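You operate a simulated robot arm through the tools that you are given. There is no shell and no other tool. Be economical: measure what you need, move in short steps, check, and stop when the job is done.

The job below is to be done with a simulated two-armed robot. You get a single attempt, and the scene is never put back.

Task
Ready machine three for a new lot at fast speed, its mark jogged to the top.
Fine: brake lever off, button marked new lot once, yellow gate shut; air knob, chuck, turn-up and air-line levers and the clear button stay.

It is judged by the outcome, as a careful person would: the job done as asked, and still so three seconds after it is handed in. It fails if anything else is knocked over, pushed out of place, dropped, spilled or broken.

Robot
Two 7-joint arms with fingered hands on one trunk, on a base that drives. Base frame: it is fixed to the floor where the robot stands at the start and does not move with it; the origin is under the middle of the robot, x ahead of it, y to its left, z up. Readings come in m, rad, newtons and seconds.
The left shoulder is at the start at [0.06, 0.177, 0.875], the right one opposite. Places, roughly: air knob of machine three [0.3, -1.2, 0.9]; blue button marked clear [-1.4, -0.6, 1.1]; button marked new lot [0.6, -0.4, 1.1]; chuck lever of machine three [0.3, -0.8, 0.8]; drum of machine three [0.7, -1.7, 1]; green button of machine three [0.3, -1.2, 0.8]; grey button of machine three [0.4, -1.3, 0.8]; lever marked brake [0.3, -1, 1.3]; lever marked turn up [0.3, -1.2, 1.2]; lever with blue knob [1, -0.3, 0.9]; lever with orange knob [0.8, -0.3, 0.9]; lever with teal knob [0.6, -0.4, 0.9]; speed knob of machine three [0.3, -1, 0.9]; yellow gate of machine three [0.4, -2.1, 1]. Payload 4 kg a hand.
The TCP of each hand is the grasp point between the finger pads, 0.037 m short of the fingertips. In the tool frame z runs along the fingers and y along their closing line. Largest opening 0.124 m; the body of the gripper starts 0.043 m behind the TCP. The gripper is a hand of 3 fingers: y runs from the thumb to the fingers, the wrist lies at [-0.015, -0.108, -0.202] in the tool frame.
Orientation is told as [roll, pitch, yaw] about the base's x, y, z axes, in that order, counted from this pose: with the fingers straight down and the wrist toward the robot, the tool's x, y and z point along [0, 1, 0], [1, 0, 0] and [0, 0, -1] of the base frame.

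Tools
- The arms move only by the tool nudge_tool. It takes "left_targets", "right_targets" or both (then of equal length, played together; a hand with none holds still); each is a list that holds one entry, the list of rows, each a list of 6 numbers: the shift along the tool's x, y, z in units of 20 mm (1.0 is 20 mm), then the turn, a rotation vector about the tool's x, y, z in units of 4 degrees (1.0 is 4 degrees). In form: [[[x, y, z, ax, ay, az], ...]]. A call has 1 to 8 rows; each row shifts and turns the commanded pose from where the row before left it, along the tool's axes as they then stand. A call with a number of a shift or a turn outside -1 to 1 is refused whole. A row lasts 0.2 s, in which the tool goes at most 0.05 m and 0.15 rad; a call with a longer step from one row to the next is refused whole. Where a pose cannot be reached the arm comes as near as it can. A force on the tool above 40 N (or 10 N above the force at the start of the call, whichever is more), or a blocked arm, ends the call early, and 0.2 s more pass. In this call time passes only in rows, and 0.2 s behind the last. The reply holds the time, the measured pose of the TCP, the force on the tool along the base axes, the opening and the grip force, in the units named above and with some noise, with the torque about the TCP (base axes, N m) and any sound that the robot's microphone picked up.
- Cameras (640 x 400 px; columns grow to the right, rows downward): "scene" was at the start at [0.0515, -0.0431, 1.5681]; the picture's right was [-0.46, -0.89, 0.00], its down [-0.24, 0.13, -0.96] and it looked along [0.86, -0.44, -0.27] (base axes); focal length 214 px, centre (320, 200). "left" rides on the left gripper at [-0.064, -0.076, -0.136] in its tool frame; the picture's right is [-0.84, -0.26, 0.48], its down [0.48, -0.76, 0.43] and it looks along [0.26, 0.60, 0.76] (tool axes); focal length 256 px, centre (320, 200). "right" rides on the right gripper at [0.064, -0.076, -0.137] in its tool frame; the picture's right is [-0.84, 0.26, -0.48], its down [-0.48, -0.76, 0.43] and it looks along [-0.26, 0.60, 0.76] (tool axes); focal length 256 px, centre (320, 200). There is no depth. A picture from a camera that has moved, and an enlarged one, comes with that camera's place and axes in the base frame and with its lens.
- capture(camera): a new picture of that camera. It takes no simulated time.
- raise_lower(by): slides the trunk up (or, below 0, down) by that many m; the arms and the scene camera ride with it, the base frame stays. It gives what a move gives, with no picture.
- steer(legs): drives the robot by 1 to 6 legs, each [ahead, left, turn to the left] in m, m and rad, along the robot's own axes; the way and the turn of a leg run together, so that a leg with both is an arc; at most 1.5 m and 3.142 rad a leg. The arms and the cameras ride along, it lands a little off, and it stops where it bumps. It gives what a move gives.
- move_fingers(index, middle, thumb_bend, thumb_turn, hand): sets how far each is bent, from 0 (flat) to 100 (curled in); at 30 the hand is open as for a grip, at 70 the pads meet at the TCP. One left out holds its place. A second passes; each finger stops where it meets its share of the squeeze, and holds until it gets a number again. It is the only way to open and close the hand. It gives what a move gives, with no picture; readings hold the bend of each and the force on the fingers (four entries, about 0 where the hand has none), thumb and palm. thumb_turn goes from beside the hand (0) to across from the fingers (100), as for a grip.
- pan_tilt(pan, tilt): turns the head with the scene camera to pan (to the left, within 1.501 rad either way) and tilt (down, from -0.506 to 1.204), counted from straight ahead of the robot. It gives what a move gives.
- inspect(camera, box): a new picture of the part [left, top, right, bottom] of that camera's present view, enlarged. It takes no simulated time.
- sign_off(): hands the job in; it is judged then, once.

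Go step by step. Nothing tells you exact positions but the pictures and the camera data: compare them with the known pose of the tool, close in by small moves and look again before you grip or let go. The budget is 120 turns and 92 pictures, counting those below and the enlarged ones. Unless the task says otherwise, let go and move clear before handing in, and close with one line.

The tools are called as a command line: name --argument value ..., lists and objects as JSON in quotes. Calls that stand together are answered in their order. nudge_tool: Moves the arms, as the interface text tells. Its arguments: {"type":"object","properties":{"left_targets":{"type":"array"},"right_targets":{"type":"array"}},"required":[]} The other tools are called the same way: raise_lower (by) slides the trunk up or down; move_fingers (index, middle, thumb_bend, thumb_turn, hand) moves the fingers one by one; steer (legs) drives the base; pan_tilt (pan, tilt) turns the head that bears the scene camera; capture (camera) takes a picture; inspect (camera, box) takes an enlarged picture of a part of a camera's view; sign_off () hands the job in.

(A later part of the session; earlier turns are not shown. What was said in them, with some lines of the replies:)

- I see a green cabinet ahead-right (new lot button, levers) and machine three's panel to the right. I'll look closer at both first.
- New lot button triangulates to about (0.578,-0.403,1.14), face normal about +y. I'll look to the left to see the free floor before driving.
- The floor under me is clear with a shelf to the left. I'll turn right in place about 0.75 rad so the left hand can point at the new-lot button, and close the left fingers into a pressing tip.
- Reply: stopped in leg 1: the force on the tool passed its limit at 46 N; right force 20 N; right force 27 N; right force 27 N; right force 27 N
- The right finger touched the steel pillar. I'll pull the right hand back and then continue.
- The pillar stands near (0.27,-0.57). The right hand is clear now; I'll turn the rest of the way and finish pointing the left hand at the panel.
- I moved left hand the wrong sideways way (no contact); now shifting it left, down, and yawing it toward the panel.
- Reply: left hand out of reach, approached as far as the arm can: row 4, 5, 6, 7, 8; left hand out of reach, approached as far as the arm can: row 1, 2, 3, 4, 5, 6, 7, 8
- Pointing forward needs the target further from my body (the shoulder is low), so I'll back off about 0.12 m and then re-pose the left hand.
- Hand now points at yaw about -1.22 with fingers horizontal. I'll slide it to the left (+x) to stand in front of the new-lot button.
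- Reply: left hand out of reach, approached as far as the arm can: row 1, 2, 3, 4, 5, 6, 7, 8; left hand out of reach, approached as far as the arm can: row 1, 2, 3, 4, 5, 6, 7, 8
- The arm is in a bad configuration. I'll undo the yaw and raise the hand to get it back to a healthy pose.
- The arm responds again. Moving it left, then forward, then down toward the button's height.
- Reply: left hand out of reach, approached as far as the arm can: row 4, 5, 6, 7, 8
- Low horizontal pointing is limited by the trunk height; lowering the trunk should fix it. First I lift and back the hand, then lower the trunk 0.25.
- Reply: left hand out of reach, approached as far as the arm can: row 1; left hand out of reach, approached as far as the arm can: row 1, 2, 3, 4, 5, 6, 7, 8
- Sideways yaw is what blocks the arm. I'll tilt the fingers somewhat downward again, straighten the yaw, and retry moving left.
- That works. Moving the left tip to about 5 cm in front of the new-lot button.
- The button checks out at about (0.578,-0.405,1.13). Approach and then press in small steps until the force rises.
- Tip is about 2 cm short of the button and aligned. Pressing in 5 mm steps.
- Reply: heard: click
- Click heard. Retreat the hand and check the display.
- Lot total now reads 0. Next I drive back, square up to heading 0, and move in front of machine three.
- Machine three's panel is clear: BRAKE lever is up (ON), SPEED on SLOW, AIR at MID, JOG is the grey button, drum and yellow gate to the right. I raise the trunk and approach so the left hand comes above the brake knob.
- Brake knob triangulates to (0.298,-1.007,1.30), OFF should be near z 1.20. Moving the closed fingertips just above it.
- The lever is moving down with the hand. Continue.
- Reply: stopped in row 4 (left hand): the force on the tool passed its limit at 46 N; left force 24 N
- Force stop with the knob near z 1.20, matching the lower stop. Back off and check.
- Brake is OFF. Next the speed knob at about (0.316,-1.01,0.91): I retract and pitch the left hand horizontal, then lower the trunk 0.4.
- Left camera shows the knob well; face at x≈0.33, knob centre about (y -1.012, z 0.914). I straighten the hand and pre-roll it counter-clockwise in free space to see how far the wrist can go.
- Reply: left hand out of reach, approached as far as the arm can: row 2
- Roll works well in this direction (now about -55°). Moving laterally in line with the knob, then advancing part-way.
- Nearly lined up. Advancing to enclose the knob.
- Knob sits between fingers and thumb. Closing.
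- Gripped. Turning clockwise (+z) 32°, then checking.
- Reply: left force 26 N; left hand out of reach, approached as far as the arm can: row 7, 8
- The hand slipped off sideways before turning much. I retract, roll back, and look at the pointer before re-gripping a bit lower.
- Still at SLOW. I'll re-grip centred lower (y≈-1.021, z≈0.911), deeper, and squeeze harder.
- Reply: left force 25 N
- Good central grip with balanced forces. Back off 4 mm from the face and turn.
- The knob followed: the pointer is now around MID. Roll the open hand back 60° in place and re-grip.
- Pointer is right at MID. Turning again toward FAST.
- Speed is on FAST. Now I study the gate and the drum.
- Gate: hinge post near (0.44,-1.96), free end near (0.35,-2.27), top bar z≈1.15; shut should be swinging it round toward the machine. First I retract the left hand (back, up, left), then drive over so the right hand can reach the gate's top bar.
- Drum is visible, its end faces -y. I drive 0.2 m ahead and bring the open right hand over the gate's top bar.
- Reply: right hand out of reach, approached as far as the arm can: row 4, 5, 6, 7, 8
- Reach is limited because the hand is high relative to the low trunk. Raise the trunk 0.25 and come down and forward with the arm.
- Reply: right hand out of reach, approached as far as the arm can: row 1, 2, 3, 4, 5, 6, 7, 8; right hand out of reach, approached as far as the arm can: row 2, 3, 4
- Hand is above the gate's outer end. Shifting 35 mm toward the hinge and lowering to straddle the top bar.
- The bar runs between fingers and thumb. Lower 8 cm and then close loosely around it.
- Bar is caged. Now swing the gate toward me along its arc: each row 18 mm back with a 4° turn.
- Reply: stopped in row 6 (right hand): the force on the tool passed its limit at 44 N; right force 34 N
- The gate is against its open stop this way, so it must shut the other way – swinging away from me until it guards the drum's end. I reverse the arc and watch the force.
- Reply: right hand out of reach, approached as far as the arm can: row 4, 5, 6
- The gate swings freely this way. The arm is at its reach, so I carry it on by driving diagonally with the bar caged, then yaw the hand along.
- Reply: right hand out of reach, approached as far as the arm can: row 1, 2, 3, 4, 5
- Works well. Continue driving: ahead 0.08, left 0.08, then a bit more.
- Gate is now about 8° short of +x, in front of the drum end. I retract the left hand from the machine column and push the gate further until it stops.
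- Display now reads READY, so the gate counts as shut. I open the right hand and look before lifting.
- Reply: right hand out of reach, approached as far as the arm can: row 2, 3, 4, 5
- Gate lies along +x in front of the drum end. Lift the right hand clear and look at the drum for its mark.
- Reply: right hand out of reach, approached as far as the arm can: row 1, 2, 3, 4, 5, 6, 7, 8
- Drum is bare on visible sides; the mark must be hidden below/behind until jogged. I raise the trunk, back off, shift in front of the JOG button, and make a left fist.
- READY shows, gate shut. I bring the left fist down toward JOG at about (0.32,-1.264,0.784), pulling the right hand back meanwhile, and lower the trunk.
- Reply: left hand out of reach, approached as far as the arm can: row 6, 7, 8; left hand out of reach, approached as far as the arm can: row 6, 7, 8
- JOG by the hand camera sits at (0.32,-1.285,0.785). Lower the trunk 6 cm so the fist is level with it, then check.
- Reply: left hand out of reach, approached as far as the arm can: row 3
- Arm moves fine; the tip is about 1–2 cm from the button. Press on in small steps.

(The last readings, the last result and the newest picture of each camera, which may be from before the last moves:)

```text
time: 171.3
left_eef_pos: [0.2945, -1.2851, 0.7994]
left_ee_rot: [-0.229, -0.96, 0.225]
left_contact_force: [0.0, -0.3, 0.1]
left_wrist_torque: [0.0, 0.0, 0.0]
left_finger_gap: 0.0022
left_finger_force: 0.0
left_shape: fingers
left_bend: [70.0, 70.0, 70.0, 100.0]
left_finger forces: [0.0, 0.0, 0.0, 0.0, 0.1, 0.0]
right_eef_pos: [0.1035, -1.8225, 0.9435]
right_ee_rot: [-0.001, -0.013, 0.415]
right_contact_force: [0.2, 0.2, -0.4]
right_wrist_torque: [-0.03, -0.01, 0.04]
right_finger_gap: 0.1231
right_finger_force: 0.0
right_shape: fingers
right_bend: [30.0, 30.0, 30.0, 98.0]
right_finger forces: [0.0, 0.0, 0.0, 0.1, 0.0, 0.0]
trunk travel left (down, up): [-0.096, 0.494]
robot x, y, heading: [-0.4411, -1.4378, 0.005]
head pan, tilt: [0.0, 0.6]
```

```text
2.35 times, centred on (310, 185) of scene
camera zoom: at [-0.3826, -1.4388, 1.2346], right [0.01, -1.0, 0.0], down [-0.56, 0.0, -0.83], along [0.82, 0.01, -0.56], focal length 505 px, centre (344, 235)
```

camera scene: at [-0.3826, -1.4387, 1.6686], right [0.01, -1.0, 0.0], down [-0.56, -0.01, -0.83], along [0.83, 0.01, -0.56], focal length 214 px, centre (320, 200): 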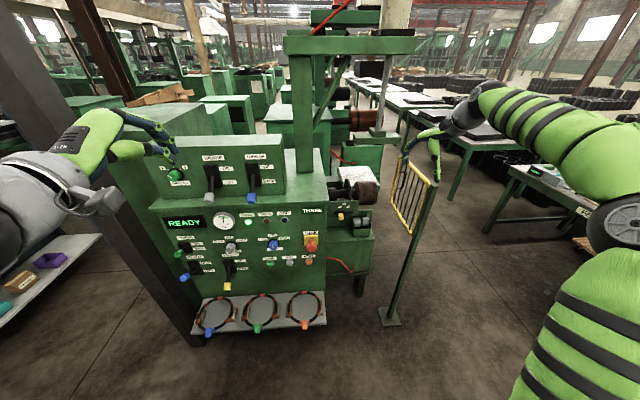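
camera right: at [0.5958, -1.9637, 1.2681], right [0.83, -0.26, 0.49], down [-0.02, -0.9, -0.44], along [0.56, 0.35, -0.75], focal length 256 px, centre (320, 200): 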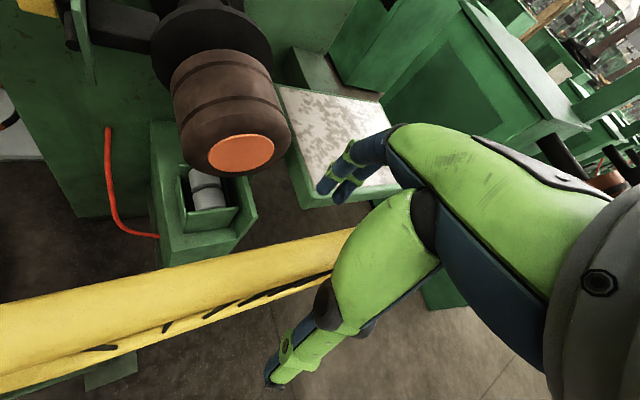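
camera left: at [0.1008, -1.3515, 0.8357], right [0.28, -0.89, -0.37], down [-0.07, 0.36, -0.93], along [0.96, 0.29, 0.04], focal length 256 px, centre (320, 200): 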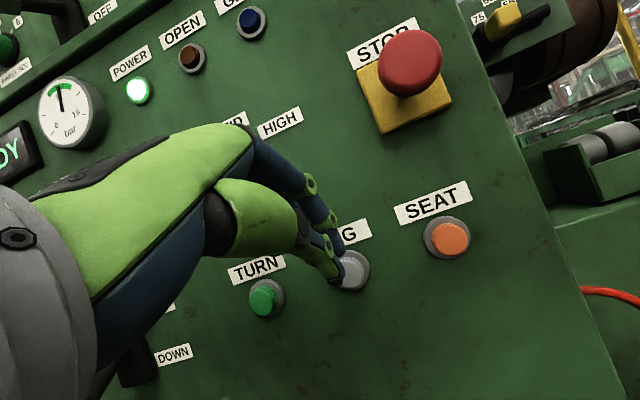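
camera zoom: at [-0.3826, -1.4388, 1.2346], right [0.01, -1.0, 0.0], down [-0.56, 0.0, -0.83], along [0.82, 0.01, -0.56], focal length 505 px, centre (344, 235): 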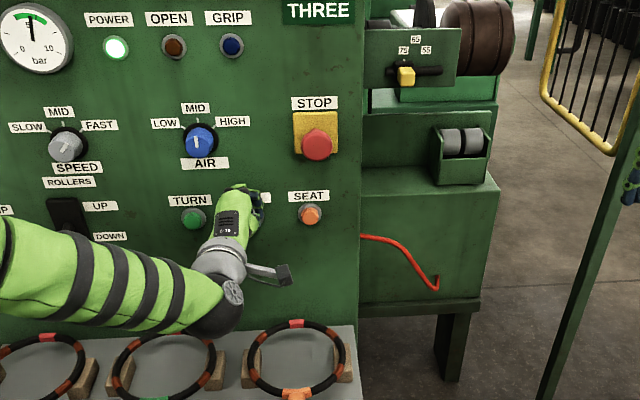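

nudge_tool --left_targets '[[[0, 0.14, 0.21, 0, 0, 0], [0, 0.14, 0.21, 0, 0, 0], [0, 0.14, 0.21, 0, 0, 0], [0, 0.14, 0.21, 0, 0, 0]]]'

capture --camera "left"

```text
time: 172.3
left_eef_pos: [0.3159, -1.2837, 0.8044]
left_ee_rot: [-0.228, -0.963, 0.224]
left_contact_force: [0.2, 0.3, -0.4]
left_wrist_torque: [0.02, -0.03, 0.01]
left_finger_gap: 0.0022
left_finger_force: 0.0
left_shape: fingers
left_bend: [70.0, 70.0, 70.0, 100.0]
left_finger forces: [0.0, 0.1, 0.1, 0.0, 0.1, 0.0]
left hand out of reach, approached as far as the arm can: row 4
right_eef_pos: [0.104, -1.8226, 0.944]
right_ee_rot: [0.001, -0.014, 0.418]
right_contact_force: [0.7, 0.3, -0.1]
right_wrist_torque: [0.0, 0.04, -0.02]
right_finger_gap: 0.1233
right_finger_force: 0.0
right_shape: fingers
right_bend: [30.0, 30.0, 30.0, 98.0]
right_finger forces: [0.0, 0.1, 0.1, 0.0, 0.0, 0.0]
trunk travel left (down, up): [-0.096, 0.494]
robot x, y, heading: [-0.4411, -1.4382, 0.008]
head pan, tilt: [0.0, 0.6]
```

```text
16 pictures are left
camera left: at [0.1614, -1.3526, 0.828], right [0.29, -0.88, -0.37], down [-0.08, 0.36, -0.93], along [0.95, 0.3, 0.03], focal length 256 px, centre (320, 200)
```

left: 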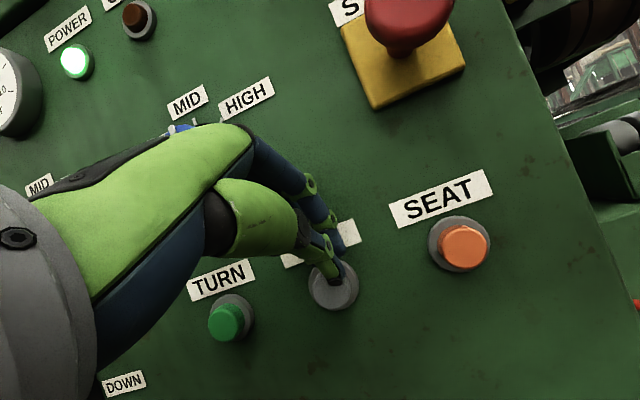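

The tip is aligned sideways but 1.5 cm high. Lower the trunk 14 mm and press on.

raise_lower --by -0.016

nudge_tool --left_targets '[[[0, 0.1, 0.2, 0, 0, 0], [0, 0.1, 0.2, 0, 0, 0], [0, 0.1, 0.2, 0, 0, 0]]]'

```text
time: 172.9
left_eef_pos: [0.3146, -1.2835, 0.793]
left_ee_rot: [-0.232, -0.967, 0.23]
left_contact_force: [-5.9, 1.3, 17.1]
left_wrist_torque: [0.21, -0.58, 0.13]
left_finger_gap: 0.002
left_finger_force: 9.1
left_shape: fingers
left_bend: [70.0, 65.0, 70.0, 100.0]
left_finger forces: [0.0, 17.8, 0.0, 0.0, 0.0, 0.0]
right_eef_pos: [0.1018, -1.8226, 0.9287]
right_ee_rot: [0.0, -0.012, 0.417]
right_contact_force: [0.6, 0.0, -0.5]
right_wrist_torque: [0.02, 0.02, 0.03]
right_finger_gap: 0.1233
right_finger_force: 0.0
right_shape: fingers
right_bend: [30.0, 30.0, 30.0, 98.0]
right_finger forces: [0.0, 0.0, 0.1, 0.0, 0.1, 0.0]
trunk travel left (down, up): [-0.08, 0.51]
robot x, y, heading: [-0.4368, -1.439, 0.006]
head pan, tilt: [0.0, 0.6]
heard: click
```

```text
time: 173.6
left_eef_pos: [0.3223, -1.284, 0.7947]
left_ee_rot: [-0.236, -0.977, 0.235]
left_contact_force: [-13.7, 2.0, 15.4]
left_wrist_torque: [0.24, -0.43, 0.19]
left_finger_gap: 0.0043
left_finger_force: 13.5
left_shape: fingers
left_bend: [70.0, 68.0, 69.0, 100.0]
left_finger forces: [0.0, 23.3, 0.0, 0.0, 3.4, 0.0]
right_eef_pos: [0.1018, -1.8197, 0.929]
right_ee_rot: [-0.001, -0.015, 0.417]
right_contact_force: [1.0, 0.3, 0.0]
right_wrist_torque: [-0.03, 0.02, 0.0]
right_finger_gap: 0.1232
right_finger_force: 0.0
right_shape: fingers
right_bend: [30.0, 30.0, 30.0, 98.0]
right_finger forces: [0.0, 0.0, 0.0, 0.0, 0.0, 0.0]
trunk travel left (down, up): [-0.08, 0.51]
robot x, y, heading: [-0.4409, -1.4388, 0.013]
head pan, tilt: [0.0, 0.6]
stopped in row 3 (left hand): the force on the tool passed its limit at 44 N (the readings are from after the stop); the commanded pose is now the measured one
```

A click was heard – JOG is pressed. Checking the drum while held.

pan_tilt --pan -0.3 --tilt 0.3

inspect --camera "scene" --box '[240, 90, 400, 240]'

```text
time: 174.4
left_eef_pos: [0.3213, -1.2826, 0.7953]
left_ee_rot: [-0.235, -0.975, 0.233]
left_contact_force: [-23.2, 3.8, 24.4]
left_wrist_torque: [0.32, -0.88, 0.35]
left_finger_gap: 0.0033
left_finger_force: 20.7
left_shape: fingers
left_bend: [70.0, 67.0, 70.0, 100.0]
left_finger forces: [0.0, 38.5, 0.0, 0.0, 2.8, 0.0]
right_eef_pos: [0.0999, -1.8202, 0.9291]
right_ee_rot: [-0.003, -0.014, 0.417]
right_contact_force: [0.3, -0.6, -0.9]
right_wrist_torque: [0.03, 0.01, 0.01]
right_finger_gap: 0.1234
right_finger_force: 0.0
right_shape: fingers
right_bend: [30.0, 30.0, 30.0, 98.0]
right_finger forces: [0.0, 0.0, 0.0, 0.0, 0.0, 0.1]
trunk travel left (down, up): [-0.08, 0.51]
robot x, y, heading: [-0.4402, -1.4391, 0.013]
head pan, tilt: [-0.3, 0.3]
```

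```text
2.67 times, centred on (320, 165) of scene
camera zoom: at [-0.3852, -1.4664, 1.2463], right [-0.29, -0.96, 0.0], down [-0.28, 0.08, -0.96], along [0.92, -0.27, -0.29], focal length 572 px, centre (320, 293)
```

zoom: 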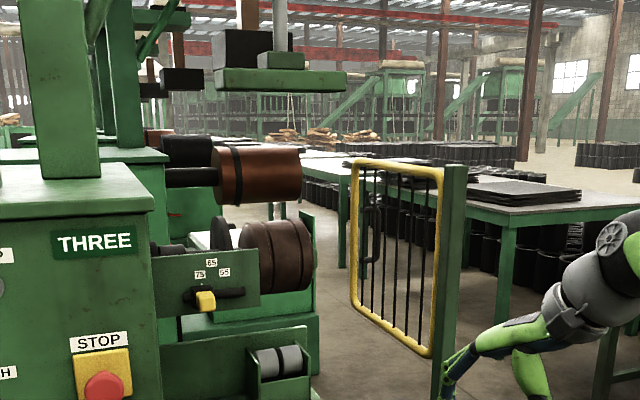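

inspect --camera "scene" --box '[290, 165, 325, 205]'

nudge_tool --left_targets '[[[0, -0.28, -0.42, 0, 0, 0], [0, -0.28, -0.42, 0, 0, 0], [0, -0.28, -0.42, 0, 0, 0]]]'

inspect --camera "scene" --box '[290, 165, 325, 205]'

```text
10.00 times, centred on (308, 185) of scene
camera zoom: at [-0.3852, -1.4664, 1.2463], right [-0.29, -0.96, 0.0], down [-0.28, 0.08, -0.96], along [0.92, -0.27, -0.29], focal length 2145 px, centre (445, 350)
```

zoom: 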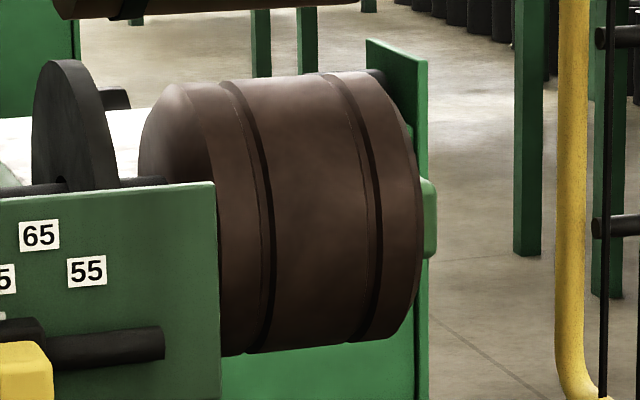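

```text
time: 175.2
left_eef_pos: [0.2923, -1.2851, 0.7885]
left_ee_rot: [-0.23, -0.962, 0.228]
left_contact_force: [-0.9, -0.9, -0.2]
left_wrist_torque: [-0.01, -0.02, 0.0]
left_finger_gap: 0.0021
left_finger_force: 0.1
left_shape: fingers
left_bend: [70.0, 70.0, 70.0, 100.0]
left_finger forces: [0.0, 0.0, 0.0, 0.0, 0.0, 0.0]
right_eef_pos: [0.1034, -1.8215, 0.9262]
right_ee_rot: [0.0, -0.012, 0.416]
right_contact_force: [-0.2, 0.0, 0.3]
right_wrist_torque: [0.0, -0.01, 0.0]
right_finger_gap: 0.1232
right_finger_force: 0.0
right_shape: fingers
right_bend: [30.0, 30.0, 30.0, 98.0]
right_finger forces: [0.0, 0.0, 0.0, 0.0, 0.1, 0.0]
trunk travel left (down, up): [-0.08, 0.51]
robot x, y, heading: [-0.4411, -1.4406, 0.01]
head pan, tilt: [-0.3, 0.3]
```

```text
10.00 times, centred on (308, 185) of scene
camera zoom: at [-0.3817, -1.4664, 1.2458], right [-0.29, -0.96, 0.0], down [-0.28, 0.08, -0.96], along [0.92, -0.27, -0.3], focal length 2145 px, centre (445, 350)
```

zoom: 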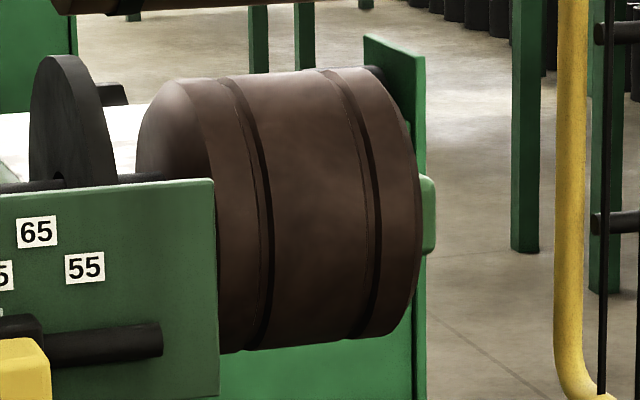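

Not visible yet. I do one press-release cycle and listen for the click.

nudge_tool --left_targets '[[[0, 0.28, 0.42, 0, 0, 0], [0, 0.28, 0.42, 0, 0, 0], [0, 0.28, 0.42, 0, 0, 0], [0, -0.28, -0.42, 0, 0, 0], [0, -0.28, -0.42, 0, 0, 0], [0, -0.28, -0.42, 0, 0, 0]]]'

inspect --camera "scene" --box '[290, 165, 325, 205]'

```text
time: 176.6
left_eef_pos: [0.2927, -1.2845, 0.79]
left_ee_rot: [-0.231, -0.968, 0.232]
left_contact_force: [0.2, 0.6, -0.6]
left_wrist_torque: [-0.03, -0.03, 0.0]
left_finger_gap: 0.0021
left_finger_force: 0.1
left_shape: fingers
left_bend: [70.0, 70.0, 70.0, 100.0]
left_finger forces: [0.0, 0.0, 0.0, 0.1, 0.0, 0.1]
right_eef_pos: [0.1038, -1.8218, 0.9276]
right_ee_rot: [-0.002, -0.013, 0.416]
right_contact_force: [-0.7, 0.3, 0.4]
right_wrist_torque: [0.01, 0.02, -0.01]
right_finger_gap: 0.1233
right_finger_force: 0.1
right_shape: fingers
right_bend: [30.0, 30.0, 30.0, 98.0]
right_finger forces: [0.0, 0.1, 0.1, 0.1, 0.1, 0.0]
trunk travel left (down, up): [-0.08, 0.51]
robot x, y, heading: [-0.4399, -1.4375, 0.007]
head pan, tilt: [-0.3, 0.3]
heard: click
```

```text
10.00 times, centred on (308, 185) of scene
camera zoom: at [-0.3817, -1.4663, 1.246], right [-0.29, -0.96, 0.0], down [-0.28, 0.08, -0.96], along [0.92, -0.27, -0.3], focal length 2145 px, centre (445, 350)
```

zoom: 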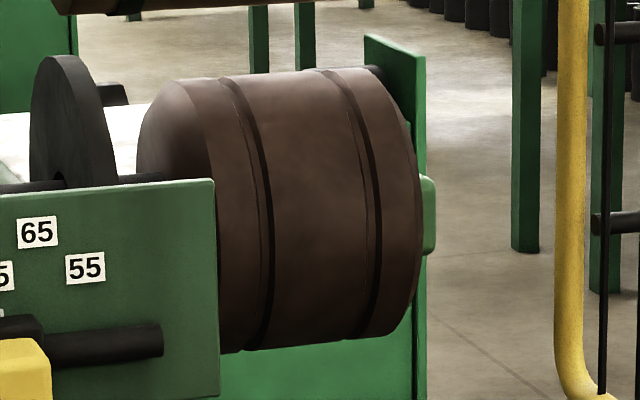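

Each cycle gives one click. Press twice more and look.

nudge_tool --left_targets '[[[0, 0.28, 0.42, 0, 0, 0], [0, 0.28, 0.42, 0, 0, 0], [0, 0.28, 0.42, 0, 0, 0], [0, -0.28, -0.42, 0, 0, 0], [0, -0.28, -0.42, 0, 0, 0], [0, -0.28, -0.42, 0, 0, 0]]]'

nudge_tool --left_targets '[[[0, 0.28, 0.42, 0, 0, 0], [0, 0.28, 0.42, 0, 0, 0], [0, 0.28, 0.42, 0, 0, 0], [0, -0.28, -0.42, 0, 0, 0], [0, -0.28, -0.42, 0, 0, 0], [0, -0.28, -0.42, 0, 0, 0]]]'

inspect --camera "scene" --box '[280, 160, 335, 205]'

```text
time: 178.0
left_eef_pos: [0.2933, -1.2857, 0.7918]
left_ee_rot: [-0.233, -0.969, 0.231]
left_contact_force: [-0.1, -0.5, 0.3]
left_wrist_torque: [-0.02, 0.01, 0.01]
left_finger_gap: 0.0018
left_finger_force: 0.0
left_shape: fingers
left_bend: [70.0, 70.0, 70.0, 100.0]
left_finger forces: [0.1, 0.1, 0.0, 0.1, 0.1, 0.0]
right_eef_pos: [0.1026, -1.8211, 0.9283]
right_ee_rot: [-0.001, -0.011, 0.417]
right_contact_force: [0.4, -0.2, -0.3]
right_wrist_torque: [0.03, -0.04, -0.01]
right_finger_gap: 0.1232
right_finger_force: 0.0
right_shape: fingers
right_bend: [30.0, 30.0, 30.0, 98.0]
right_finger forces: [0.1, 0.2, 0.1, 0.0, 0.1, 0.0]
trunk travel left (down, up): [-0.08, 0.51]
robot x, y, heading: [-0.4408, -1.437, 0.01]
head pan, tilt: [-0.3, 0.3]
heard: click
```

```text
time: 179.4
left_eef_pos: [0.2936, -1.2865, 0.791]
left_ee_rot: [-0.23, -0.968, 0.231]
left_contact_force: [0.2, 0.4, 0.4]
left_wrist_torque: [0.03, 0.01, 0.02]
left_finger_gap: 0.0025
left_finger_force: 0.1
left_shape: fingers
left_bend: [70.0, 70.0, 70.0, 100.0]
left_finger forces: [0.0, 0.0, 0.0, 0.0, 0.0, 0.1]
right_eef_pos: [0.1038, -1.8212, 0.9281]
right_ee_rot: [-0.002, -0.013, 0.416]
right_contact_force: [0.4, 0.7, 0.6]
right_wrist_torque: [-0.01, 0.01, -0.02]
right_finger_gap: 0.1233
right_finger_force: 0.1
right_shape: fingers
right_bend: [30.0, 30.0, 30.0, 98.0]
right_finger forces: [0.1, 0.0, 0.0, 0.0, 0.0, 0.1]
trunk travel left (down, up): [-0.08, 0.51]
robot x, y, heading: [-0.4388, -1.4366, 0.011]
head pan, tilt: [-0.3, 0.3]
heard: click
```

```text
8.89 times, centred on (308, 182) of scene
camera zoom: at [-0.3817, -1.4664, 1.246], right [-0.29, -0.96, 0.0], down [-0.28, 0.08, -0.96], along [0.92, -0.27, -0.3], focal length 1906 px, centre (431, 356)
```

zoom: 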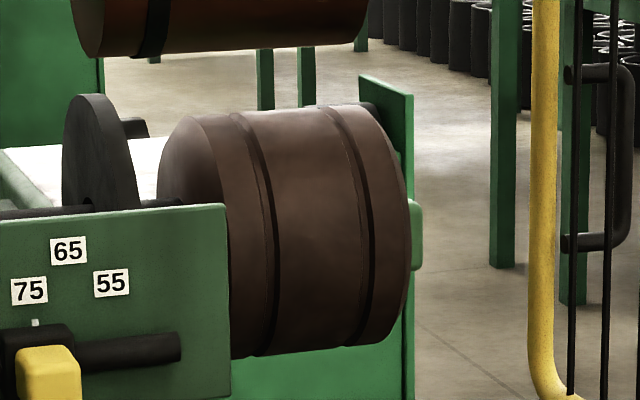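

Clicks register but the mark is still on the hidden side. Three more presses, then look.

nudge_tool --left_targets '[[[0, 0.28, 0.42, 0, 0, 0], [0, 0.28, 0.42, 0, 0, 0], [0, 0.28, 0.42, 0, 0, 0], [0, -0.28, -0.42, 0, 0, 0], [0, -0.28, -0.42, 0, 0, 0], [0, -0.28, -0.42, 0, 0, 0]]]'

nudge_tool --left_targets '[[[0, 0.28, 0.42, 0, 0, 0], [0, 0.28, 0.42, 0, 0, 0], [0, 0.28, 0.42, 0, 0, 0], [0, -0.28, -0.42, 0, 0, 0], [0, -0.28, -0.42, 0, 0, 0], [0, -0.28, -0.42, 0, 0, 0]]]'

nudge_tool --left_targets '[[[0, 0.28, 0.42, 0, 0, 0], [0, 0.28, 0.42, 0, 0, 0], [0, 0.28, 0.42, 0, 0, 0], [0, -0.28, -0.42, 0, 0, 0], [0, -0.28, -0.42, 0, 0, 0], [0, -0.28, -0.42, 0, 0, 0]]]'

inspect --camera "scene" --box '[280, 160, 335, 205]'

```text
time: 180.8
left_eef_pos: [0.2934, -1.2849, 0.7911]
left_ee_rot: [-0.232, -0.968, 0.234]
left_contact_force: [-0.4, 0.3, -0.3]
left_wrist_torque: [-0.02, -0.01, 0.01]
left_finger_gap: 0.0019
left_finger_force: 0.1
left_shape: fingers
left_bend: [70.0, 70.0, 70.0, 100.0]
left_finger forces: [0.0, 0.1, 0.0, 0.1, 0.0, 0.0]
right_eef_pos: [0.1049, -1.8216, 0.9271]
right_ee_rot: [-0.003, -0.012, 0.417]
right_contact_force: [0.3, -0.6, -0.2]
right_wrist_torque: [-0.01, 0.0, 0.03]
right_finger_gap: 0.1232
right_finger_force: 0.1
right_shape: fingers
right_bend: [30.0, 30.0, 30.0, 98.0]
right_finger forces: [0.0, 0.1, 0.0, 0.0, 0.0, 0.1]
trunk travel left (down, up): [-0.08, 0.51]
robot x, y, heading: [-0.4419, -1.4383, 0.005]
head pan, tilt: [-0.3, 0.3]
heard: click
```

```text
time: 182.2
left_eef_pos: [0.293, -1.2851, 0.7897]
left_ee_rot: [-0.229, -0.967, 0.232]
left_contact_force: [0.6, -1.2, -0.5]
left_wrist_torque: [-0.01, 0.01, -0.01]
left_finger_gap: 0.0023
left_finger_force: 0.1
left_shape: fingers
left_bend: [70.0, 70.0, 70.0, 100.0]
left_finger forces: [0.1, 0.0, 0.0, 0.0, 0.0, 0.0]
right_eef_pos: [0.1032, -1.8229, 0.9283]
right_ee_rot: [-0.003, -0.011, 0.416]
right_contact_force: [-0.4, 0.0, -0.4]
right_wrist_torque: [0.01, 0.02, -0.02]
right_finger_gap: 0.1232
right_finger_force: 0.2
right_shape: fingers
right_bend: [30.0, 30.0, 30.0, 98.0]
right_finger forces: [0.0, 0.1, 0.0, 0.1, 0.1, 0.1]
trunk travel left (down, up): [-0.08, 0.51]
robot x, y, heading: [-0.4405, -1.4382, 0.011]
head pan, tilt: [-0.3, 0.3]
heard: click
```

```text
time: 183.6
left_eef_pos: [0.293, -1.2847, 0.7902]
left_ee_rot: [-0.233, -0.967, 0.232]
left_contact_force: [0.7, -0.2, -0.1]
left_wrist_torque: [0.0, 0.02, 0.0]
left_finger_gap: 0.0022
left_finger_force: 0.1
left_shape: fingers
left_bend: [70.0, 70.0, 70.0, 100.0]
left_finger forces: [0.0, 0.2, 0.0, 0.0, 0.0, 0.1]
right_eef_pos: [0.1051, -1.8224, 0.928]
right_ee_rot: [-0.001, -0.013, 0.417]
right_contact_force: [0.9, 0.1, -0.1]
right_wrist_torque: [0.0, 0.0, -0.03]
right_finger_gap: 0.1233
right_finger_force: 0.0
right_shape: fingers
right_bend: [30.0, 30.0, 30.0, 98.0]
right_finger forces: [0.0, 0.0, 0.1, 0.0, 0.1, 0.0]
trunk travel left (down, up): [-0.08, 0.51]
robot x, y, heading: [-0.4405, -1.4412, 0.013]
head pan, tilt: [-0.3, 0.3]
heard: click
```

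```text
8.89 times, centred on (308, 182) of scene
camera zoom: at [-0.3817, -1.4663, 1.246], right [-0.29, -0.96, 0.0], down [-0.28, 0.08, -0.96], along [0.92, -0.27, -0.3], focal length 1906 px, centre (431, 356)
```

zoom: 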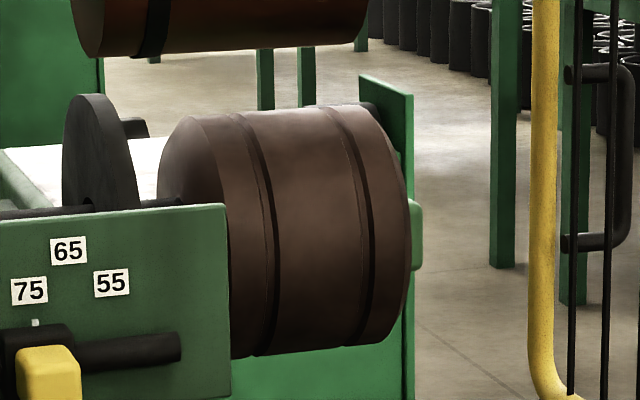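

The drum turns little per tap, if at all; JOG may run while held. I press and hold, looking during the hold.

nudge_tool --left_targets '[[[0, 0.28, 0.42, 0, 0, 0], [0, 0.28, 0.42, 0, 0, 0], [0, 0.28, 0.42, 0, 0, 0], [0, 0, 0, 0, 0, 0], [0, 0, 0, 0, 0, 0], [0, 0, 0, 0, 0, 0], [0, 0, 0, 0, 0, 0], [0, 0, 0, 0, 0, 0]]]'

inspect --camera "scene" --box '[280, 160, 335, 205]'

```text
time: 185.4
left_eef_pos: [0.3229, -1.2831, 0.7934]
left_ee_rot: [-0.232, -0.97, 0.234]
left_contact_force: [-19.1, 2.0, 14.3]
left_wrist_torque: [0.26, -0.08, 0.26]
left_finger_gap: 0.0029
left_finger_force: 12.6
left_shape: fingers
left_bend: [70.0, 72.0, 70.0, 100.0]
left_finger forces: [0.0, 22.8, 0.0, 0.0, 3.6, 0.1]
right_eef_pos: [0.1031, -1.8217, 0.9288]
right_ee_rot: [-0.003, -0.013, 0.417]
right_contact_force: [0.6, 0.0, 0.3]
right_wrist_torque: [0.0, 0.01, 0.0]
right_finger_gap: 0.1229
right_finger_force: 0.0
right_shape: fingers
right_bend: [30.0, 30.0, 30.0, 98.0]
right_finger forces: [0.0, 0.1, 0.0, 0.1, 0.0, 0.0]
trunk travel left (down, up): [-0.08, 0.51]
robot x, y, heading: [-0.4398, -1.4355, 0.008]
head pan, tilt: [-0.3, 0.3]
heard: click
```

```text
8.89 times, centred on (308, 182) of scene
camera zoom: at [-0.384, -1.4664, 1.2462], right [-0.29, -0.96, 0.0], down [-0.28, 0.08, -0.96], along [0.92, -0.27, -0.29], focal length 1906 px, centre (431, 356)
```

zoom: 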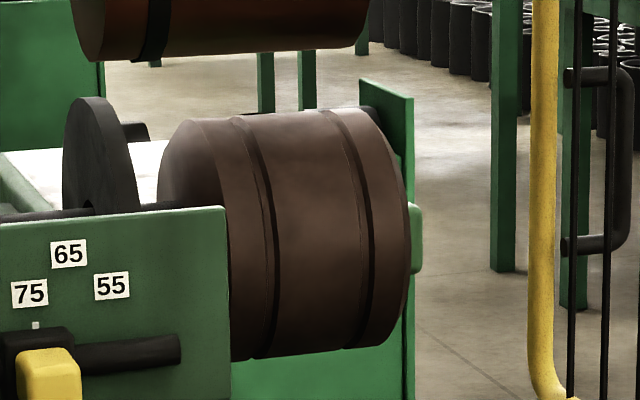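

nudge_tool --left_targets '[[[0, 0, 0, 0, 0, 0], [0, 0, 0, 0, 0, 0], [0, 0, 0, 0, 0, 0], [0, 0, 0, 0, 0, 0], [0, 0, 0, 0, 0, 0], [0, 0, 0, 0, 0, 0], [0, 0, 0, 0, 0, 0], [0, 0, 0, 0, 0, 0]]]'

inspect --camera "scene" --box '[280, 160, 335, 205]'

```text
time: 187.2
left_eef_pos: [0.322, -1.2836, 0.7942]
left_ee_rot: [-0.231, -0.97, 0.233]
left_contact_force: [-18.2, 3.9, 16.8]
left_wrist_torque: [0.24, -0.15, 0.33]
left_finger_gap: 0.0028
left_finger_force: 13.7
left_shape: fingers
left_bend: [70.0, 72.0, 70.0, 100.0]
left_finger forces: [0.0, 23.6, 0.1, 0.0, 3.2, 0.1]
right_eef_pos: [0.1021, -1.8202, 0.9285]
right_ee_rot: [-0.001, -0.012, 0.418]
right_contact_force: [-1.2, 0.4, -0.9]
right_wrist_torque: [-0.05, 0.01, -0.02]
right_finger_gap: 0.1229
right_finger_force: 0.0
right_shape: fingers
right_bend: [30.0, 30.0, 30.0, 98.0]
right_finger forces: [0.1, 0.0, 0.0, 0.0, 0.0, 0.0]
trunk travel left (down, up): [-0.08, 0.51]
robot x, y, heading: [-0.4383, -1.4358, 0.008]
head pan, tilt: [-0.3, 0.3]
```

```text
8.89 times, centred on (308, 182) of scene
camera zoom: at [-0.3842, -1.4664, 1.2462], right [-0.29, -0.96, 0.0], down [-0.28, 0.08, -0.96], along [0.92, -0.27, -0.29], focal length 1906 px, centre (431, 356)
```

zoom: 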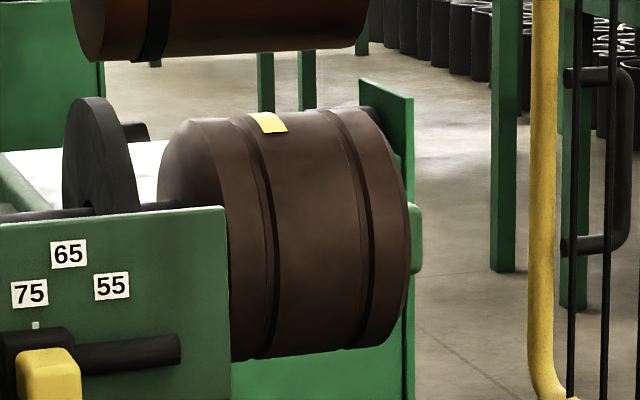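

The yellow mark has come up near the top – JOG runs while held. Releasing immediately.

nudge_tool --left_targets '[[[0, -0.56, -0.83, 0, 0, 0], [0, -0.28, -0.42, 0, 0, 0]]]'

inspect --camera "scene" --box '[280, 160, 335, 205]'

```text
time: 187.8
left_eef_pos: [0.2942, -1.2854, 0.79]
left_ee_rot: [-0.231, -0.966, 0.23]
left_contact_force: [-0.1, -1.0, -1.0]
left_wrist_torque: [-0.02, 0.0, -0.04]
left_finger_gap: 0.0023
left_finger_force: 0.0
left_shape: fingers
left_bend: [70.0, 70.0, 70.0, 100.0]
left_finger forces: [0.0, 0.0, 0.0, 0.0, 0.0, 0.1]
right_eef_pos: [0.1036, -1.8213, 0.9276]
right_ee_rot: [-0.002, -0.013, 0.416]
right_contact_force: [0.6, -0.6, 0.7]
right_wrist_torque: [0.02, 0.03, 0.0]
right_finger_gap: 0.1235
right_finger_force: 0.0
right_shape: fingers
right_bend: [30.0, 30.0, 30.0, 98.0]
right_finger forces: [0.0, 0.0, 0.0, 0.1, 0.0, 0.0]
trunk travel left (down, up): [-0.08, 0.51]
robot x, y, heading: [-0.4403, -1.4428, 0.01]
head pan, tilt: [-0.3, 0.3]
```

```text
8.89 times, centred on (308, 182) of scene
camera zoom: at [-0.3815, -1.4664, 1.2459], right [-0.29, -0.96, 0.0], down [-0.28, 0.08, -0.96], along [0.92, -0.27, -0.3], focal length 1906 px, centre (431, 356)
```

zoom: 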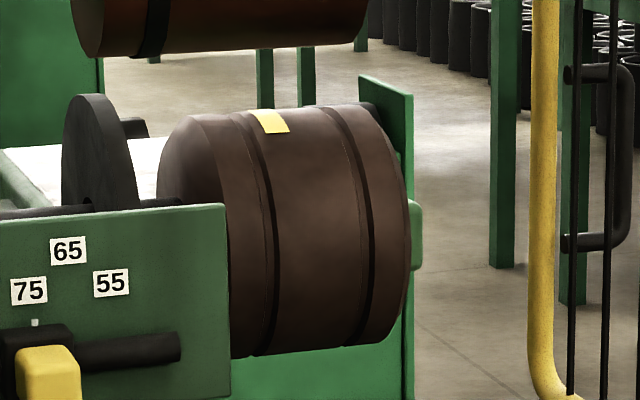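

Stopped with the mark near the top. I retract the hand and raise the trunk for a steeper look to judge its angle.

nudge_tool --left_targets '[[[0, -0.56, -0.83, 0, 0, 0], [0, -0.56, -0.83, 0, 0, 0], [0, -0.56, -0.83, 0, 0, 0], [0, -0.56, -0.83, 0, 0, 0], [0, -0.56, -0.83, 0, 0, 0], [0, -0.56, -0.83, 0, 0, 0], [0, -0.56, -0.83, 0, 0, 0]]]'

raise_lower --by 0.5

pan_tilt --pan -0.25 --tilt 0.6

inspect --camera "scene" --box '[260, 150, 360, 230]'

```text
time: 189.4
left_eef_pos: [0.1545, -1.2909, 0.7911]
left_ee_rot: [-0.232, -0.969, 0.232]
left_contact_force: [0.2, -0.8, -0.2]
left_wrist_torque: [0.02, -0.04, -0.03]
left_finger_gap: 0.002
left_finger_force: 0.1
left_shape: fingers
left_bend: [70.0, 70.0, 70.0, 100.0]
left_finger forces: [0.0, 0.0, 0.0, 0.0, 0.0, 0.1]
right_eef_pos: [0.1046, -1.8213, 0.9275]
right_ee_rot: [-0.001, -0.014, 0.418]
right_contact_force: [-0.7, 0.6, 0.7]
right_wrist_torque: [0.0, -0.02, -0.02]
right_finger_gap: 0.1231
right_finger_force: 0.1
right_shape: fingers
right_bend: [30.0, 30.0, 30.0, 98.0]
right_finger forces: [0.1, 0.0, 0.0, 0.0, 0.0, 0.1]
trunk travel left (down, up): [-0.08, 0.51]
robot x, y, heading: [-0.4392, -1.4372, 0.007]
head pan, tilt: [-0.3, 0.3]
```

```text
refused: 0.5 is not a number from -0.4 to 0.4
```

```text
time: 190.2
left_eef_pos: [0.1533, -1.2907, 0.7897]
left_ee_rot: [-0.232, -0.967, 0.232]
left_contact_force: [0.1, 0.3, -0.7]
left_wrist_torque: [-0.02, -0.01, -0.01]
left_finger_gap: 0.0022
left_finger_force: 0.0
left_shape: fingers
left_bend: [70.0, 70.0, 70.0, 100.0]
left_finger forces: [0.0, 0.1, 0.0, 0.0, 0.0, 0.0]
right_eef_pos: [0.1033, -1.8207, 0.9284]
right_ee_rot: [-0.001, -0.012, 0.416]
right_contact_force: [0.0, 0.3, 0.6]
right_wrist_torque: [-0.02, -0.01, -0.03]
right_finger_gap: 0.1233
right_finger_force: 0.1
right_shape: fingers
right_bend: [30.0, 30.0, 30.0, 98.0]
right_finger forces: [0.0, 0.0, 0.0, 0.0, 0.0, 0.1]
trunk travel left (down, up): [-0.08, 0.51]
robot x, y, heading: [-0.4406, -1.4364, 0.005]
head pan, tilt: [-0.25, 0.6]
```

```text
5.00 times, centred on (310, 190) of scene
camera zoom: at [-0.3854, -1.4606, 1.2186], right [-0.24, -0.97, 0.0], down [-0.55, 0.13, -0.83], along [0.8, -0.2, -0.56], focal length 1072 px, centre (370, 250)
```

zoom: 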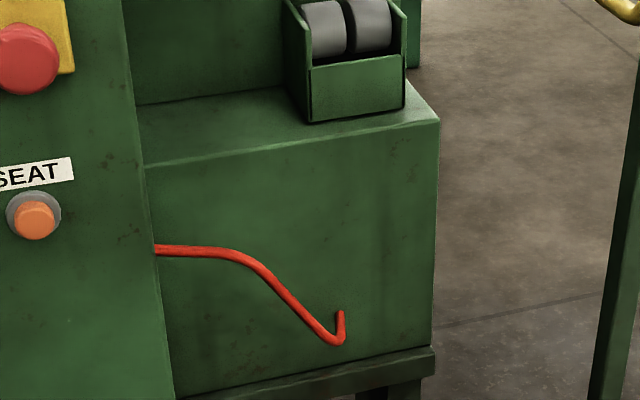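

raise_lower --by 0.4

inspect --camera "scene" --box '[280, 155, 340, 215]'

```text
time: 194.0
left_eef_pos: [0.1537, -1.2901, 1.1912]
left_ee_rot: [-0.233, -0.968, 0.233]
left_contact_force: [0.5, -1.0, -0.2]
left_wrist_torque: [0.01, -0.02, 0.0]
left_finger_gap: 0.0022
left_finger_force: 0.1
left_shape: fingers
left_bend: [70.0, 70.0, 70.0, 100.0]
left_finger forces: [0.0, 0.1, 0.1, 0.1, 0.1, 0.1]
right_eef_pos: [0.1037, -1.822, 1.3272]
right_ee_rot: [-0.002, -0.012, 0.416]
right_contact_force: [0.0, -0.4, -0.1]
right_wrist_torque: [-0.02, 0.04, 0.01]
right_finger_gap: 0.1232
right_finger_force: 0.1
right_shape: fingers
right_bend: [30.0, 30.0, 30.0, 98.0]
right_finger forces: [0.0, 0.1, 0.0, 0.0, 0.0, 0.1]
trunk travel left (down, up): [-0.48, 0.11]
robot x, y, heading: [-0.4413, -1.4376, 0.008]
head pan, tilt: [-0.25, 0.6]
```

```text
6.67 times, centred on (310, 185) of scene
camera zoom: at [-0.3854, -1.4606, 1.6185], right [-0.24, -0.97, 0.0], down [-0.55, 0.13, -0.82], along [0.8, -0.2, -0.57], focal length 1430 px, centre (387, 300)
```

zoom: 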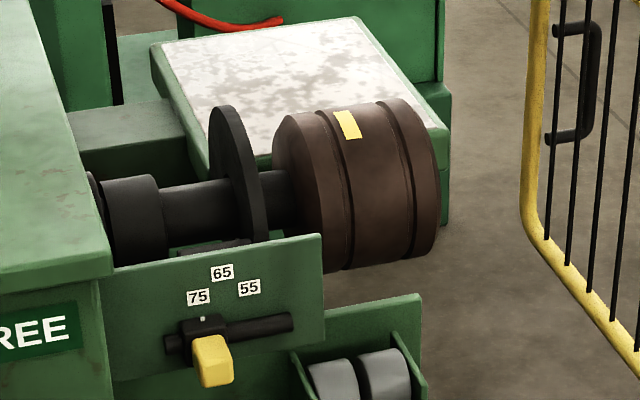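

The mark sits near the top, perhaps ~10° past it. One tight zoom to measure properly.

inspect --camera "scene" --box '[316, 166, 352, 198]'

```text
12.50 times, centred on (334, 182) of scene
camera zoom: at [-0.3854, -1.4606, 1.6185], right [-0.24, -0.97, 0.0], down [-0.55, 0.13, -0.82], along [0.8, -0.2, -0.57], focal length 2681 px, centre (145, 425)
```

zoom: 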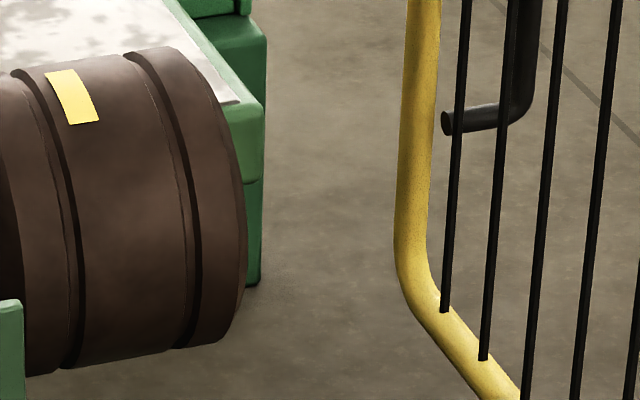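

The mark's centre works out at roughly 5–8° from the top – good. I back the robot off and do a last check of the panel and gate.

steer --legs '[[-0.15, 0, 0]]'

pan_tilt --pan 0.05 --tilt 0.5

capture --camera "scene"

inspect --camera "scene" --box '[150, 110, 440, 310]'

```text
time: 195.4
left_eef_pos: [0.0027, -1.2915, 1.1907]
left_ee_rot: [-0.234, -0.968, 0.233]
left_contact_force: [-0.5, -0.2, -0.3]
left_wrist_torque: [0.03, 0.01, 0.02]
left_finger_gap: 0.0023
left_finger_force: 0.0
left_shape: fingers
left_bend: [70.0, 70.0, 70.0, 100.0]
left_finger forces: [0.0, 0.0, 0.0, 0.0, 0.0, 0.0]
right_eef_pos: [-0.0471, -1.8222, 1.3275]
right_ee_rot: [-0.002, -0.012, 0.417]
right_contact_force: [0.0, -0.5, 0.4]
right_wrist_torque: [0.03, 0.0, 0.0]
right_finger_gap: 0.1231
right_finger_force: 0.0
right_shape: fingers
right_bend: [30.0, 30.0, 30.0, 98.0]
right_finger forces: [0.1, 0.0, 0.0, 0.0, 0.0, 0.0]
trunk travel left (down, up): [-0.48, 0.11]
robot x, y, heading: [-0.5905, -1.4451, 0.013]
head pan, tilt: [-0.25, 0.6]
```

```text
time: 196.2
left_eef_pos: [0.0035, -1.2917, 1.1907]
left_ee_rot: [-0.233, -0.968, 0.231]
left_contact_force: [-0.6, 1.1, -0.3]
left_wrist_torque: [0.0, 0.0, 0.0]
left_finger_gap: 0.0021
left_finger_force: 0.0
left_shape: fingers
left_bend: [70.0, 70.0, 70.0, 100.0]
left_finger forces: [0.1, 0.0, 0.1, 0.0, 0.0, 0.0]
right_eef_pos: [-0.0459, -1.8227, 1.3277]
right_ee_rot: [-0.001, -0.011, 0.417]
right_contact_force: [-0.8, 0.7, 0.4]
right_wrist_torque: [-0.04, 0.0, 0.01]
right_finger_gap: 0.1233
right_finger_force: 0.0
right_shape: fingers
right_bend: [30.0, 30.0, 30.0, 98.0]
right_finger forces: [0.0, 0.1, 0.0, 0.0, 0.0, 0.1]
trunk travel left (down, up): [-0.48, 0.11]
robot x, y, heading: [-0.5913, -1.4425, 0.015]
head pan, tilt: [0.051, 0.499]
```

```text
3 pictures are left
camera scene: at [-0.5303, -1.4356, 1.6276], right [0.06, -1.0, 0.0], down [-0.48, -0.03, -0.88], along [0.88, 0.05, -0.48], focal length 214 px, centre (320, 200)
```

scene: 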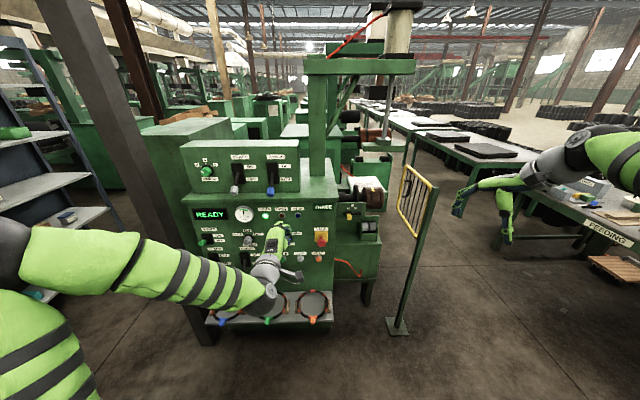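

```text
2.00 times, centred on (295, 210) of scene
camera zoom: at [-0.5303, -1.4356, 1.6276], right [0.06, -1.0, 0.0], down [-0.48, -0.03, -0.88], along [0.88, 0.05, -0.48], focal length 429 px, centre (370, 180)
```

zoom: 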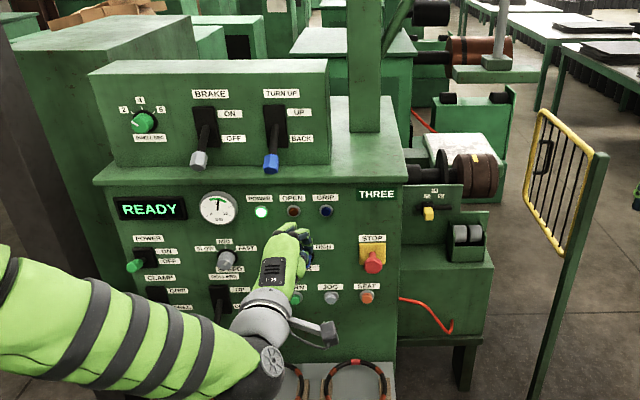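

READY is shown, the brake is down, speed is on FAST, the gate is shut, the drum's mark is at the top and both hands are clear. Handing in.

sign_off

```text
The job is handed in.
```

Machine three is ready for the new lot: brake off, NEW LOT pressed once (lot total reads 0), speed on FAST and the yellow gate shut, with the display showing READY. The drum's mark was jogged to the top and sits an estimated 5–8° past it toward the front.
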